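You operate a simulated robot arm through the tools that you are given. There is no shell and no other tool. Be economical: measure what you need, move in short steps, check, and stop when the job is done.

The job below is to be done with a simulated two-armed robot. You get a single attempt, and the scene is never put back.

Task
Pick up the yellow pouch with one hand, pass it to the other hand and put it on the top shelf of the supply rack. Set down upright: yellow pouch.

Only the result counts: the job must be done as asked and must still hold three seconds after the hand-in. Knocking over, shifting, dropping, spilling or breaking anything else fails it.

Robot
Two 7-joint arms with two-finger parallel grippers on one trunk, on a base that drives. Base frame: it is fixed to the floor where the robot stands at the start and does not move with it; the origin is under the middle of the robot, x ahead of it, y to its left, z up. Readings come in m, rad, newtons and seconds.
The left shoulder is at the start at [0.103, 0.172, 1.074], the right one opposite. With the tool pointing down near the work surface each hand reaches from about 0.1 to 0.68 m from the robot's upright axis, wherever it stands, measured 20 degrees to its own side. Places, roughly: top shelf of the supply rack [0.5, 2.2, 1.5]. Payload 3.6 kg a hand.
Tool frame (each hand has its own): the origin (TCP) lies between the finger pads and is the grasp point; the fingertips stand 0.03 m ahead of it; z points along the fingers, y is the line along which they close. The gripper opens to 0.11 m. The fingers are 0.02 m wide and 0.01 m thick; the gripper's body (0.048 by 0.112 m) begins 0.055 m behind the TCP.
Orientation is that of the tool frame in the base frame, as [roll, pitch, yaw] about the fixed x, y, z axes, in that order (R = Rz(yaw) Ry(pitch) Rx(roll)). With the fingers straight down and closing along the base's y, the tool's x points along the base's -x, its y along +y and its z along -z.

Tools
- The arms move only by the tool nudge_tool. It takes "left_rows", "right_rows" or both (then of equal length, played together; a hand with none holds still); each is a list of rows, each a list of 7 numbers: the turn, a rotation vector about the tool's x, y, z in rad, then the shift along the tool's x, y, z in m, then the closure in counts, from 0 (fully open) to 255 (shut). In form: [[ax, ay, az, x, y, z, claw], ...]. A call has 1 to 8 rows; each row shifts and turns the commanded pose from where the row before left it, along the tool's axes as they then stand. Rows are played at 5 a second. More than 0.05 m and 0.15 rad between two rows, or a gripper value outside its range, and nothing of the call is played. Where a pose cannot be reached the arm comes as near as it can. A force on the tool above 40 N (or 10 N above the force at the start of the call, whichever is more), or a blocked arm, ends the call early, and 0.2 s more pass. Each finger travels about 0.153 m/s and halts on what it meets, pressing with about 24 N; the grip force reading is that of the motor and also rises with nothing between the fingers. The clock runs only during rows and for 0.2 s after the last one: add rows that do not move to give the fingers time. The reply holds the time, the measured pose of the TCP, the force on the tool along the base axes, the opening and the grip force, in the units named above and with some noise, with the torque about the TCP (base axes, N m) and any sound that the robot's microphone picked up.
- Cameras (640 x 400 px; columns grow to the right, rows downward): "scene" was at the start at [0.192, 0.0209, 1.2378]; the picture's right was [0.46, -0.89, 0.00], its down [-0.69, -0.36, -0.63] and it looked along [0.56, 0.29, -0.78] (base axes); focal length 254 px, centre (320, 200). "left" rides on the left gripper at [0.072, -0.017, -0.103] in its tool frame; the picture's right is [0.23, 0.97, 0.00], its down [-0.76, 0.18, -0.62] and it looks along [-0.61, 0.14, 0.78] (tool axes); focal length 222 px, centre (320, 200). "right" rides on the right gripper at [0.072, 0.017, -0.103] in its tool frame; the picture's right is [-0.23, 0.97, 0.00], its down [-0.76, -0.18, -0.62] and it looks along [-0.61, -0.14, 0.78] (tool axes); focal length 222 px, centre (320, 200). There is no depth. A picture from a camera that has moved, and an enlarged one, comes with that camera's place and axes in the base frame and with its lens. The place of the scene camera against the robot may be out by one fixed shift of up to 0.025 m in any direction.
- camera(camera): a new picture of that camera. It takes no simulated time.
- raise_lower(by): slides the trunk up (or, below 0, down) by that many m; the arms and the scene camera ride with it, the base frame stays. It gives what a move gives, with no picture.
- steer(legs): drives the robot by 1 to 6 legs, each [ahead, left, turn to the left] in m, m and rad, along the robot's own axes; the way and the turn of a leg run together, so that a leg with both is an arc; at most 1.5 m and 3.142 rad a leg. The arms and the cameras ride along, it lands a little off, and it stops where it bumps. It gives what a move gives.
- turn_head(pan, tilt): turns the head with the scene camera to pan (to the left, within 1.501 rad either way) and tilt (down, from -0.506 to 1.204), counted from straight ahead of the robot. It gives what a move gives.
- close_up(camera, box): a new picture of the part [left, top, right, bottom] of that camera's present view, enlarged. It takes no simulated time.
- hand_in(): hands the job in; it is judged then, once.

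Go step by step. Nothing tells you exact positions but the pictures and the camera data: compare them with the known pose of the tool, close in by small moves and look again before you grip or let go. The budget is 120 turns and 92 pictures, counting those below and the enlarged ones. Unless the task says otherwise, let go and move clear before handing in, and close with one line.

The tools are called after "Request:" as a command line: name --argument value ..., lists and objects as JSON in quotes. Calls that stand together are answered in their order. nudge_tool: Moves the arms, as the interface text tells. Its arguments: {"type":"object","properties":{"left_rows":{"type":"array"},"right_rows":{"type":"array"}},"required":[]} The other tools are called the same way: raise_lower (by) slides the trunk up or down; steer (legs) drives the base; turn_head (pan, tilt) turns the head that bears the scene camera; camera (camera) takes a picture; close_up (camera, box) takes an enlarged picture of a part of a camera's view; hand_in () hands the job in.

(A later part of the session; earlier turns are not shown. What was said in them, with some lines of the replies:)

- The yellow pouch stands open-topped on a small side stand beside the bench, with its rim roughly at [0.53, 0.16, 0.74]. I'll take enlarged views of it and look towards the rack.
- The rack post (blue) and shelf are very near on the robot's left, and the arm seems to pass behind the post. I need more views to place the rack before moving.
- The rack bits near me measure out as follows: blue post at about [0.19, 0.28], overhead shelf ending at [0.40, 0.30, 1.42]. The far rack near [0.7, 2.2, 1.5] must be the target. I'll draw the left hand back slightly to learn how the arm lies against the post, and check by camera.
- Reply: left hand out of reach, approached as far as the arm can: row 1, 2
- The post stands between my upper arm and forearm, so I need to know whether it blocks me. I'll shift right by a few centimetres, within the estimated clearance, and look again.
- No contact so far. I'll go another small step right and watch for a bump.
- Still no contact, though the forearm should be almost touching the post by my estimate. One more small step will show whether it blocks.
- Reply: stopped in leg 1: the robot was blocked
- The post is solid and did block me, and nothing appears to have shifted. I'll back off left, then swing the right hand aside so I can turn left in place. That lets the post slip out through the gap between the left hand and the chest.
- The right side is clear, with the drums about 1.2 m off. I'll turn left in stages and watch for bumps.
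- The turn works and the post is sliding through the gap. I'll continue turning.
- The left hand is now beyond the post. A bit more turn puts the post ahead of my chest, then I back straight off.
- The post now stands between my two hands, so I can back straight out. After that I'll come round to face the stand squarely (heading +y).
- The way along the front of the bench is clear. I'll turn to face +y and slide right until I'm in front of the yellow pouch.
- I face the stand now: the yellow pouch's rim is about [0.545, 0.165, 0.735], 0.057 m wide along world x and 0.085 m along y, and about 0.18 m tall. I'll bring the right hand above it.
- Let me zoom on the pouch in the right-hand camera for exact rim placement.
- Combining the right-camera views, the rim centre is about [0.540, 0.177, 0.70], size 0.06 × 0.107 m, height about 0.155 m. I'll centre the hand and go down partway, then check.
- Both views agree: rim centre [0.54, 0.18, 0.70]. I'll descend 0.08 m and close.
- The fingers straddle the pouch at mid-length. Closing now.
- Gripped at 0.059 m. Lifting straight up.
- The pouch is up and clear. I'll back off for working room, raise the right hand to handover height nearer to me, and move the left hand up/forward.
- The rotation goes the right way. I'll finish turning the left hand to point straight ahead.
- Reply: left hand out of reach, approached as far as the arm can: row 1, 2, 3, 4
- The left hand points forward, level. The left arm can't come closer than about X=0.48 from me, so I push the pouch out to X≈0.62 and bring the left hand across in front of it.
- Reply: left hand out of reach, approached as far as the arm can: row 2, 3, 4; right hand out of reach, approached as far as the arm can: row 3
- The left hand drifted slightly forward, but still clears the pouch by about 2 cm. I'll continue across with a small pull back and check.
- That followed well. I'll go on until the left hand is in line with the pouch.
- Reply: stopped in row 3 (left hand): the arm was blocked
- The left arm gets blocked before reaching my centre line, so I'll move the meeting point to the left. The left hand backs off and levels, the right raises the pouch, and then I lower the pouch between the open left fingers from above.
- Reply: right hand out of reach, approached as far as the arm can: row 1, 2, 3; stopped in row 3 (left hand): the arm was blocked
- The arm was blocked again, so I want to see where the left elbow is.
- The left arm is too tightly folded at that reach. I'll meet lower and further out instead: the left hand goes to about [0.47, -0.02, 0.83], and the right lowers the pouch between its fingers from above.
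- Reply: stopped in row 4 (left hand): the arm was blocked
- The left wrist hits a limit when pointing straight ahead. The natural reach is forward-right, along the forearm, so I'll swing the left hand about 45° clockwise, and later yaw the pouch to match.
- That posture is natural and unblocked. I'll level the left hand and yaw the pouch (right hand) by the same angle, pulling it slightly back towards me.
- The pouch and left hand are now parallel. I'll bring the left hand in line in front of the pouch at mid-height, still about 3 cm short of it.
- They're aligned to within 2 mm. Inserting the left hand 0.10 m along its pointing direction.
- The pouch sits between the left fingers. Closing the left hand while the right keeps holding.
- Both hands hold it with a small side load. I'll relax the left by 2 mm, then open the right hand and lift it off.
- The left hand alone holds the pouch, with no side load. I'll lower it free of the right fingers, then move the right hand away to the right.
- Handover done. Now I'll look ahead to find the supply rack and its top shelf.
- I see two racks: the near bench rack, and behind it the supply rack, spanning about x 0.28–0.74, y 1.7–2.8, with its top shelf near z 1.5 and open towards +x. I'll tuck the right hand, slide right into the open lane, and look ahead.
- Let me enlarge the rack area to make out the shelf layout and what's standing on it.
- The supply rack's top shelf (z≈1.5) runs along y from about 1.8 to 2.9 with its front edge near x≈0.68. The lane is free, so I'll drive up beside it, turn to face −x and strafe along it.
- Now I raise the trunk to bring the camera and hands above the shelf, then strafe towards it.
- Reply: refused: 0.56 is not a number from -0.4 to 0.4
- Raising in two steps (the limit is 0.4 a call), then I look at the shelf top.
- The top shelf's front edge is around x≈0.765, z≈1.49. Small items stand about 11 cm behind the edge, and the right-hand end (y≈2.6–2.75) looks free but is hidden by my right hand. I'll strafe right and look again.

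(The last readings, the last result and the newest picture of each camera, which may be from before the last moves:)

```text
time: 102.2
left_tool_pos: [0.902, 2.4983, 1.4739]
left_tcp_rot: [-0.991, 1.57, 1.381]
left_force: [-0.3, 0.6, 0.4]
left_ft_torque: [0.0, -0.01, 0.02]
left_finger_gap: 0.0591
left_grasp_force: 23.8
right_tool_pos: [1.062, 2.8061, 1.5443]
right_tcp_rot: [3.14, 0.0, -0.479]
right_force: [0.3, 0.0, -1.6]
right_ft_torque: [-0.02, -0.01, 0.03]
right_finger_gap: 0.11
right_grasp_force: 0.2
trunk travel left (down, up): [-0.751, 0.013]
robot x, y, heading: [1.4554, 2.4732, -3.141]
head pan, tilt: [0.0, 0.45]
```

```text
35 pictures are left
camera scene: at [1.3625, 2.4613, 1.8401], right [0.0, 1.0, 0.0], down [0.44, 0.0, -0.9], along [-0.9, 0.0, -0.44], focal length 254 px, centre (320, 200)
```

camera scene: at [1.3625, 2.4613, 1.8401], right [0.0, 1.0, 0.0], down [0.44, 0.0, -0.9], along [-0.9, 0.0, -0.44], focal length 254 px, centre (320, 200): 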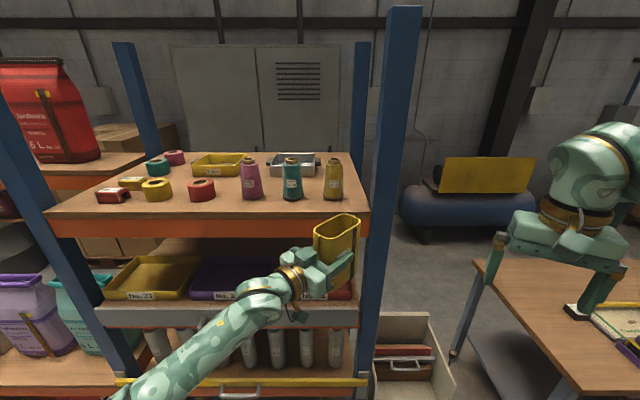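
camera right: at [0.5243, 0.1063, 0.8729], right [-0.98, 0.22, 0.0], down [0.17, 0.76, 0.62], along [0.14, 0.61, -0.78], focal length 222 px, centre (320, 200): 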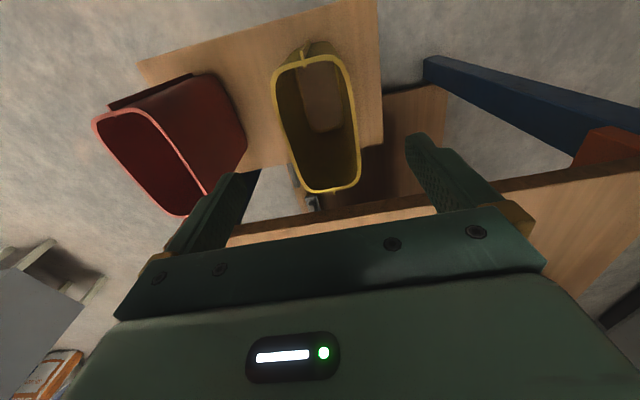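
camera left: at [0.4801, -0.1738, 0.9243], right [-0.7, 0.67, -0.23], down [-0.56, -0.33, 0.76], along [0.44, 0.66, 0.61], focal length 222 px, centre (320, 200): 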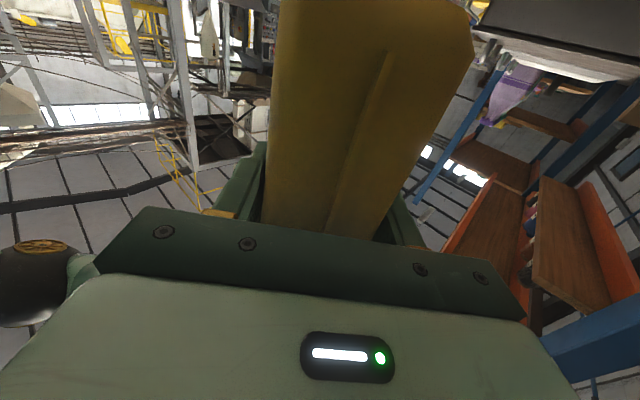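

The shelf spans y≈1.69–2.60 and the free strip in front of the items is narrow. I'll zoom in to measure the gaps.

Request:
close_up --camera "scene" --box '[40, 140, 210, 246]'

Request:
close_up --camera "scene" --box '[180, 140, 400, 278]'

```text
3.76 times, centred on (125, 193) of scene
camera zoom: at [1.3625, 2.4613, 1.8401], right [0.0, 1.0, 0.0], down [0.44, 0.0, -0.9], along [-0.9, 0.0, -0.44], focal length 956 px, centre (1054, 226)
```

zoom: 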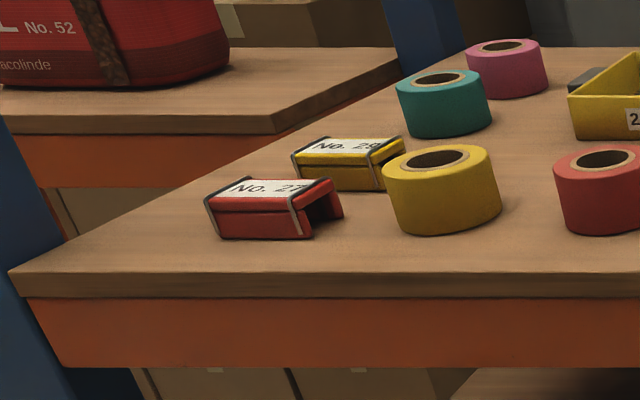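

```text
2.90 times, centred on (290, 209) of scene
camera zoom: at [1.3625, 2.4613, 1.8401], right [0.0, 1.0, 0.0], down [0.44, 0.0, -0.9], along [-0.9, 0.0, -0.44], focal length 736 px, centre (407, 174)
```

zoom: 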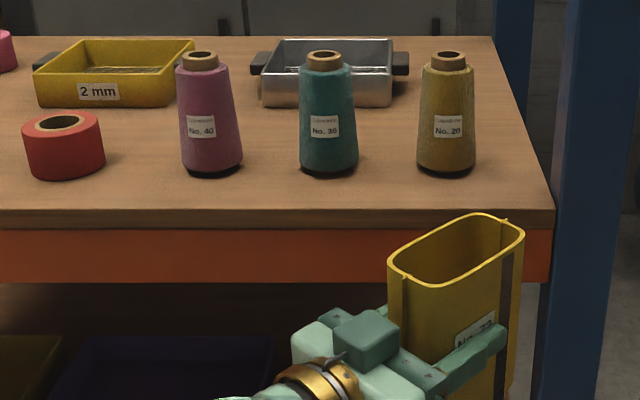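

The best spot is in front of the gap between the red roll and the pink bottle, centred at about [0.68, 2.16]. I'll raise the left hand 0.13 m, strafe left to line up, and keep back from the shelf for now.

Request:
nudge_tool --left_rows '[[0, 0, 0, -0.03, 0, 0, 200], [0, 0, 0, -0.035, 0, 0, 200], [0, 0, 0, -0.035, 0, 0, 200], [0, 0, 0, -0.03, 0, 0, 200], [0, 0, 0, 0, 0, 0, 200]]'

Request:
steer --legs '[[0, 0.345, 0]]'

Request:
camera --camera "scene"

Request:
camera --camera "right"

```text
time: 103.3
left_tool_pos: [0.9043, 2.499, 1.6061]
left_tcp_rot: [-0.86, 1.566, 1.51]
left_force: [0.0, -0.7, -0.1]
left_ft_torque: [0.02, 0.02, 0.02]
left_finger_gap: 0.0588
left_grasp_force: 24.3
right_tool_pos: [1.0618, 2.8058, 1.5446]
right_tcp_rot: [3.14, 0.0, -0.482]
right_force: [0.0, 0.2, -0.4]
right_ft_torque: [-0.03, -0.02, -0.01]
right_finger_gap: 0.1099
right_grasp_force: 0.1
trunk travel left (down, up): [-0.751, 0.013]
robot x, y, heading: [1.4568, 2.4725, -3.14]
head pan, tilt: [0.0, 0.45]
```

```text
time: 105.6
left_tool_pos: [0.9042, 2.1542, 1.6044]
left_tcp_rot: [-0.946, 1.569, 1.421]
left_force: [-0.6, -0.4, -0.2]
left_ft_torque: [0.01, -0.04, 0.02]
left_finger_gap: 0.0591
left_grasp_force: 24.0
right_tool_pos: [1.0627, 2.4619, 1.5434]
right_tcp_rot: [3.14, 0.001, -0.484]
right_force: [-0.5, -0.6, -0.1]
right_ft_torque: [-0.02, -0.03, -0.04]
right_finger_gap: 0.11
right_grasp_force: 0.0
trunk travel left (down, up): [-0.751, 0.013]
robot x, y, heading: [1.4611, 2.1257, 3.145]
head pan, tilt: [0.0, 0.45]
```

```text
32 pictures are left
camera scene: at [1.3628, 2.1146, 1.8401], right [0.0, 1.0, 0.0], down [0.44, 0.0, -0.9], along [-0.9, 0.0, -0.44], focal length 254 px, centre (320, 200)
```

scene: 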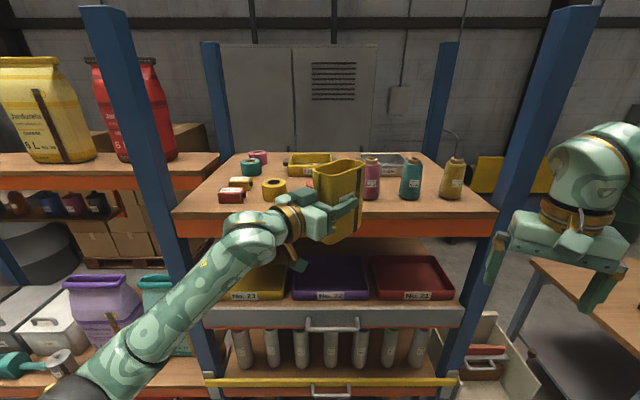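

```text
31 pictures are left
camera right: at [1.1189, 2.4123, 1.6469], right [-0.65, -0.76, 0.0], down [-0.59, 0.51, 0.62], along [-0.47, 0.41, -0.78], focal length 222 px, centre (320, 200)
```

right: 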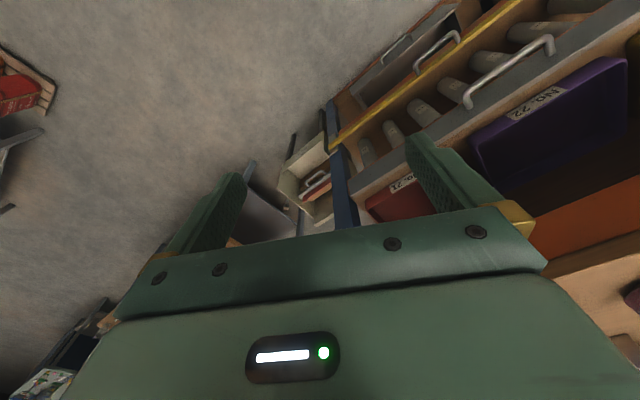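

The pouch is lined up in y. I'll zoom in to calibrate the camera against the known hand and pouch position before moving in.

Request:
close_up --camera "scene" --box '[230, 140, 410, 260]'

```text
3.33 times, centred on (320, 200) of scene
camera zoom: at [1.3628, 2.1146, 1.8401], right [0.0, 1.0, 0.0], down [0.44, 0.0, -0.9], along [-0.9, 0.0, -0.44], focal length 846 px, centre (320, 200)
```

zoom: 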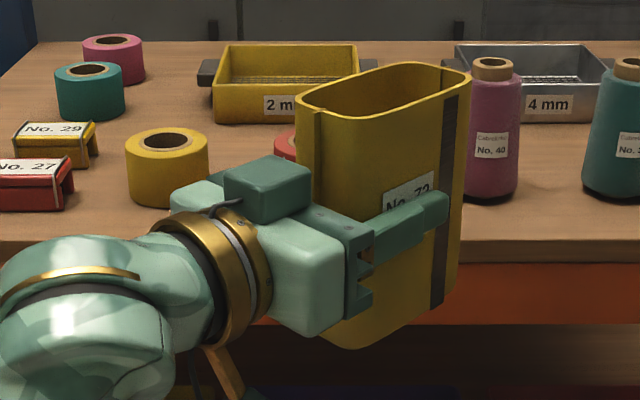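

The camera reads about 1 cm left of true, so I'll shift the target y by +1 cm. I'll drive forward 0.19 m with the pouch about 3 cm above shelf level, then check.

Request:
steer --legs '[[0.19, -0.01, 0]]'

Request:
turn_head --pan 0.0 --tilt 0.6

Request:
camera --camera "scene"

Request:
close_up --camera "scene" --box '[230, 120, 410, 240]'

```text
time: 107.2
left_tool_pos: [0.7174, 2.1619, 1.6068]
left_tcp_rot: [-0.235, 1.565, 2.128]
left_force: [0.9, -1.0, -0.6]
left_ft_torque: [-0.01, -0.02, 0.01]
left_finger_gap: 0.0592
left_grasp_force: 24.2
right_tool_pos: [0.8759, 2.469, 1.5462]
right_tcp_rot: [3.139, 0.001, -0.485]
right_force: [0.0, 1.0, 0.3]
right_ft_torque: [0.0, 0.04, -0.04]
right_finger_gap: 0.11
right_grasp_force: 0.0
trunk travel left (down, up): [-0.751, 0.013]
robot x, y, heading: [1.268, 2.1362, 3.136]
head pan, tilt: [0.0, 0.45]
```

```text
time: 107.9
left_tool_pos: [0.7135, 2.1627, 1.6055]
left_tcp_rot: [-0.88, 1.566, 1.487]
left_force: [-0.8, 0.2, -0.2]
left_ft_torque: [0.0, 0.02, 0.01]
left_finger_gap: 0.0591
left_grasp_force: 23.9
right_tool_pos: [0.8728, 2.4701, 1.5434]
right_tcp_rot: [3.138, 0.001, -0.485]
right_force: [0.9, -0.5, -0.5]
right_ft_torque: [-0.01, -0.01, 0.01]
right_finger_gap: 0.1099
right_grasp_force: 0.0
trunk travel left (down, up): [-0.751, 0.013]
robot x, y, heading: [1.2673, 2.1351, 3.137]
head pan, tilt: [0.0, 0.6]
```

```text
29 pictures are left
camera scene: at [1.1755, 2.1227, 1.8266], right [0.0, 1.0, 0.0], down [0.57, 0.0, -0.82], along [-0.82, 0.0, -0.57], focal length 254 px, centre (320, 200)
```

scene: 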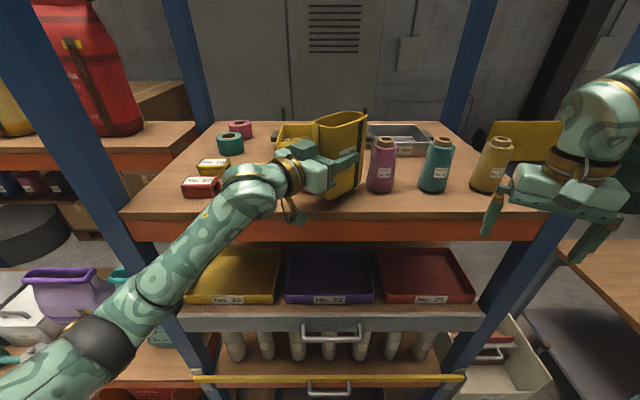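

```text
3.33 times, centred on (320, 180) of scene
camera zoom: at [1.1755, 2.1227, 1.8266], right [0.0, 1.0, 0.0], down [0.57, 0.0, -0.82], along [-0.82, 0.0, -0.57], focal length 846 px, centre (320, 267)
```

zoom: 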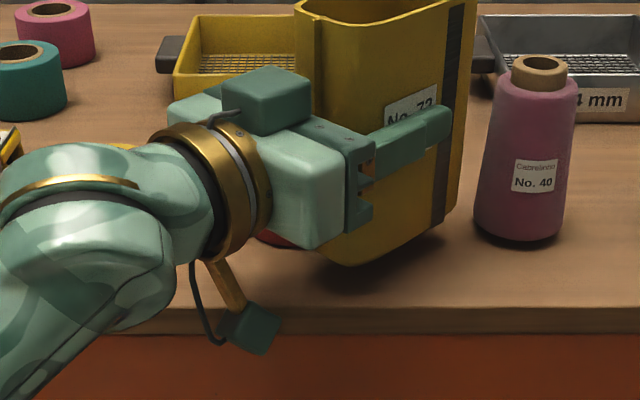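

The pouch is over the front of the shelf but needs to be about 2.5 cm deeper. I'll shift it straight in by 0.024 m and lower 2 cm, then check again.

Request:
nudge_tool --left_rows '[[0, 0, 0, 0, 0.0085, 0.0085, 200], [0, 0, 0, 0, 0.0085, 0.0085, 200], [0, 0, 0, 0.01, 0, 0, 200], [0, 0, 0, 0.008, 0, 0, 200], [0, 0, 0, 0, 0, 0, 200]]'

Request:
close_up --camera "scene" --box '[230, 120, 410, 240]'

```text
time: 109.1
left_tool_pos: [0.689, 2.163, 1.5869]
left_tcp_rot: [-0.953, 1.567, 1.413]
left_force: [-0.1, -0.6, 0.1]
left_ft_torque: [-0.03, 0.02, -0.01]
left_finger_gap: 0.0593
left_grasp_force: 24.0
right_tool_pos: [0.8721, 2.4693, 1.5443]
right_tcp_rot: [3.14, -0.001, -0.486]
right_force: [-0.5, 0.0, -0.9]
right_ft_torque: [0.03, 0.02, -0.02]
right_finger_gap: 0.1101
right_grasp_force: 0.1
trunk travel left (down, up): [-0.751, 0.013]
robot x, y, heading: [1.2698, 2.1342, 3.141]
head pan, tilt: [0.0, 0.6]
```

```text
3.33 times, centred on (320, 180) of scene
camera zoom: at [1.1756, 2.1228, 1.8265], right [0.0, 1.0, 0.0], down [0.57, 0.0, -0.82], along [-0.82, 0.0, -0.57], focal length 846 px, centre (320, 267)
```

zoom: 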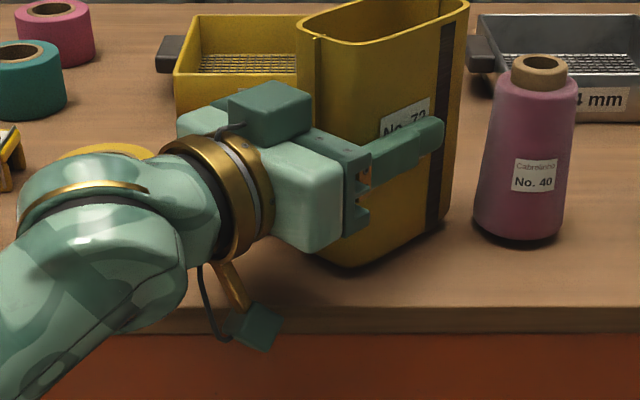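

It's well placed: front corner inside the edge, the under-hand camera outside it, and the bottle and roll clear. Lowering gently until contact.

Request:
nudge_tool --left_rows '[[0, 0, 0, 0.005, 0, 0, 200], [0, 0, 0, 0.004, 0, 0, 200], [0, 0, 0, 0.003, 0, 0, 200], [0, 0, 0, 0, 0, 0, 200]]'

Request:
close_up --camera "scene" --box '[260, 150, 380, 230]'

```text
time: 110.1
left_tool_pos: [0.6918, 2.1628, 1.5779]
left_tcp_rot: [-0.141, 1.564, 2.222]
left_force: [-5.1, -0.8, 26.3]
left_ft_torque: [-0.12, -0.02, -0.01]
left_finger_gap: 0.0598
left_grasp_force: 24.1
right_tool_pos: [0.8739, 2.4695, 1.5446]
right_tcp_rot: [3.141, 0.002, -0.486]
right_force: [0.2, -0.1, -0.3]
right_ft_torque: [-0.01, -0.01, 0.01]
right_finger_gap: 0.1102
right_grasp_force: 0.0
trunk travel left (down, up): [-0.751, 0.013]
robot x, y, heading: [1.2659, 2.13, 3.139]
head pan, tilt: [0.0, 0.6]
```

```text
5.00 times, centred on (320, 190) of scene
camera zoom: at [1.1778, 2.1222, 1.8268], right [0.0, 1.0, 0.0], down [0.56, 0.0, -0.83], along [-0.83, 0.0, -0.56], focal length 1270 px, centre (320, 250)
```

zoom: 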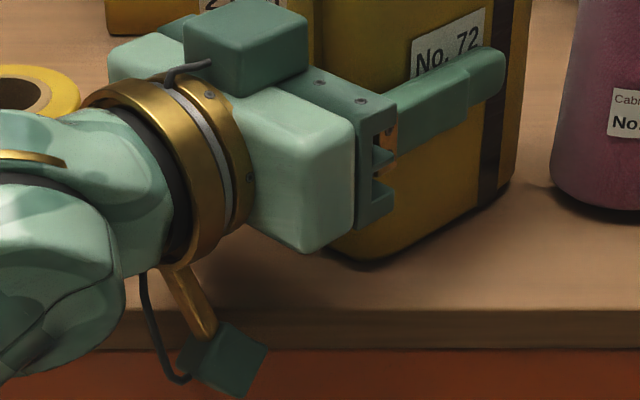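

Contact with the shelf (26 N, no tipping torque). I'll ease off a few millimetres and check the force before releasing.

Request:
nudge_tool --left_rows '[[0, 0, 0, -0.003, 0, 0, 200], [0, 0, 0, -0.001, 0, 0, 200], [0, 0, 0, 0, 0, 0, 200]]'

```text
time: 110.9
left_tool_pos: [0.6902, 2.1623, 1.5781]
left_tcp_rot: [-1.608, 1.568, 0.754]
left_force: [0.7, -1.6, 8.7]
left_ft_torque: [0.15, 0.08, -0.02]
left_finger_gap: 0.0594
left_grasp_force: 24.0
right_tool_pos: [0.8741, 2.469, 1.5444]
right_tcp_rot: [3.141, 0.001, -0.485]
right_force: [0.1, 0.4, -0.2]
right_ft_torque: [-0.01, 0.04, -0.01]
right_finger_gap: 0.1098
right_grasp_force: 0.0
trunk travel left (down, up): [-0.751, 0.013]
robot x, y, heading: [1.2676, 2.1363, 3.137]
head pan, tilt: [0.0, 0.6]
```

Only light contact pressure is left. I'll open the left fingers partway, so they clear the pouch without touching its neighbours.

Request:
nudge_tool --left_rows '[[0, 0, 0, -0.001, 0, 0, 200], [0, 0, 0, 0, 0, 0, 110], [0, 0, 0, 0, 0, 0, 80], [0, 0, 0, 0, 0, 0, 70], [0, 0, 0, 0, 0, 0, 70]]'

Request:
close_up --camera "scene" --box '[230, 110, 410, 230]'

```text
time: 112.1
left_tool_pos: [0.69, 2.1639, 1.5803]
left_tcp_rot: [-0.881, 1.565, 1.484]
left_force: [0.1, 0.1, 0.7]
left_ft_torque: [0.02, -0.01, 0.01]
left_finger_gap: 0.0798
left_grasp_force: 0.1
right_tool_pos: [0.8718, 2.4695, 1.5438]
right_tcp_rot: [3.14, 0.001, -0.485]
right_force: [0.5, -0.2, 0.0]
right_ft_torque: [0.02, 0.01, -0.01]
right_finger_gap: 0.11
right_grasp_force: 0.0
trunk travel left (down, up): [-0.751, 0.013]
robot x, y, heading: [1.2655, 2.1363, 3.141]
head pan, tilt: [0.0, 0.6]
```

```text
3.33 times, centred on (320, 170) of scene
camera zoom: at [1.1757, 2.1227, 1.8265], right [0.0, 1.0, 0.0], down [0.57, 0.0, -0.82], along [-0.82, 0.0, -0.57], focal length 846 px, centre (320, 300)
```

zoom: 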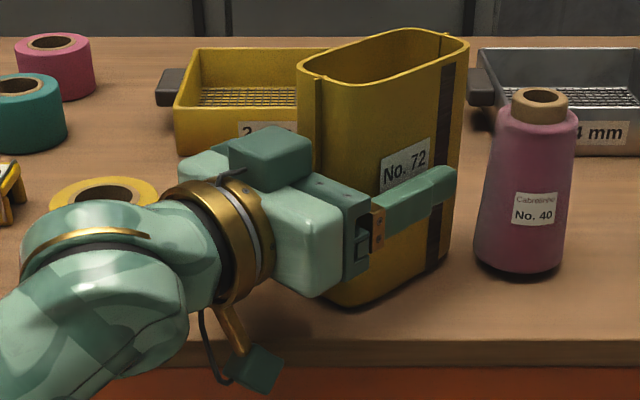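

The pouch stands upright on its own. I'll withdraw the left hand straight back along its fingers.

Request:
nudge_tool --left_rows '[[0, 0, 0, 0, 0, -0.012, 70], [0, 0, 0, 0, 0, -0.018, 70], [0, 0, 0, 0, 0, -0.02, 70], [0, 0, 0, 0, 0, -0.02, 70], [0, 0, 0, 0, 0, -0.02, 70], [0, 0, 0, 0, 0, -0.015, 70], [0, 0, 0, 0, 0, 0, 70]]'

Request:
camera --camera "scene"

```text
time: 113.7
left_tool_pos: [0.7643, 2.0887, 1.5799]
left_tcp_rot: [-0.983, 1.568, 1.38]
left_force: [0.0, -0.4, 0.5]
left_ft_torque: [-0.01, -0.01, -0.03]
left_finger_gap: 0.08
left_grasp_force: 0.1
right_tool_pos: [0.872, 2.4694, 1.5426]
right_tcp_rot: [3.139, 0.001, -0.484]
right_force: [0.2, -0.8, 0.1]
right_ft_torque: [0.01, 0.05, 0.01]
right_finger_gap: 0.1101
right_grasp_force: 0.1
trunk travel left (down, up): [-0.751, 0.013]
robot x, y, heading: [1.267, 2.1298, 3.139]
head pan, tilt: [0.0, 0.6]
```

```text
24 pictures are left
camera scene: at [1.1757, 2.123, 1.8265], right [0.0, 1.0, 0.0], down [0.57, 0.0, -0.82], along [-0.82, 0.0, -0.57], focal length 254 px, centre (320, 200)
```

scene: 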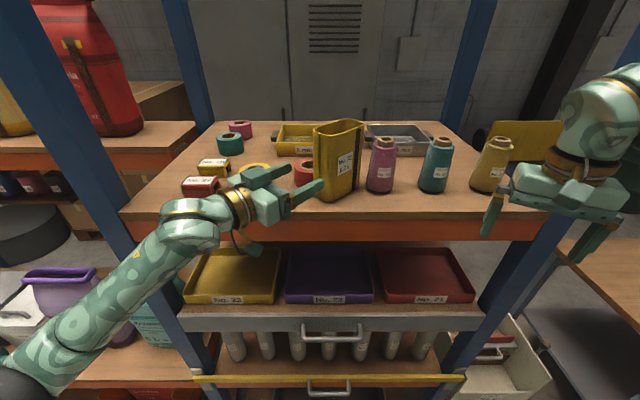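

The fingers are clear of the pouch. I'll back the robot away and take a last look.

Request:
steer --legs '[[-0.2, 0, 0]]'

Request:
close_up --camera "scene" --box '[150, 60, 510, 285]'

```text
time: 115.3
left_tool_pos: [0.9624, 2.0885, 1.5777]
left_tcp_rot: [-1.412, 1.569, 0.953]
left_force: [0.2, 0.4, -0.1]
left_ft_torque: [-0.01, -0.03, 0.0]
left_finger_gap: 0.0798
left_grasp_force: 0.1
right_tool_pos: [1.071, 2.4699, 1.5438]
right_tcp_rot: [-3.141, -0.004, -0.487]
right_force: [0.0, 0.1, 1.2]
right_ft_torque: [0.04, -0.06, 0.0]
right_finger_gap: 0.1101
right_grasp_force: 0.0
trunk travel left (down, up): [-0.751, 0.013]
robot x, y, heading: [1.4651, 2.1301, 3.14]
head pan, tilt: [0.0, 0.6]
```

```text
1.78 times, centred on (330, 172) of scene
camera zoom: at [1.373, 2.1222, 1.8263], right [0.0, 1.0, 0.0], down [0.57, 0.0, -0.82], along [-0.82, 0.0, -0.57], focal length 451 px, centre (302, 249)
```

zoom: 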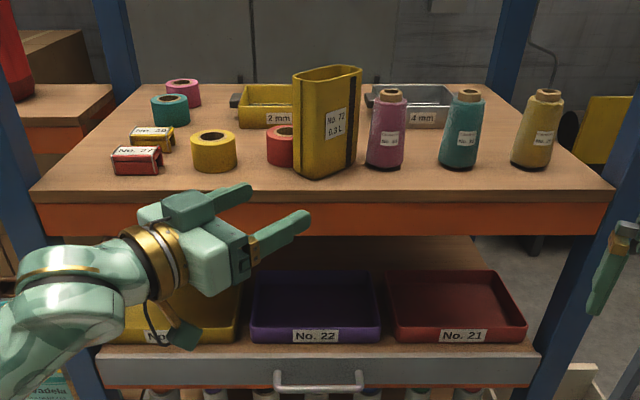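

The yellow pouch stands upright on the top shelf, inside the front edge. Its neighbours are unmoved and both hands are clear, so I'm handing in.

Request:
hand_in

```text
The job is handed in.
```

I picked up the yellow pouch with the right hand, passed it to the left, and set it upright on the top shelf of the supply rack. Early on, the left arm pressed against a post of the bench rack and stopped, but nothing appeared to move. The job is handed in.
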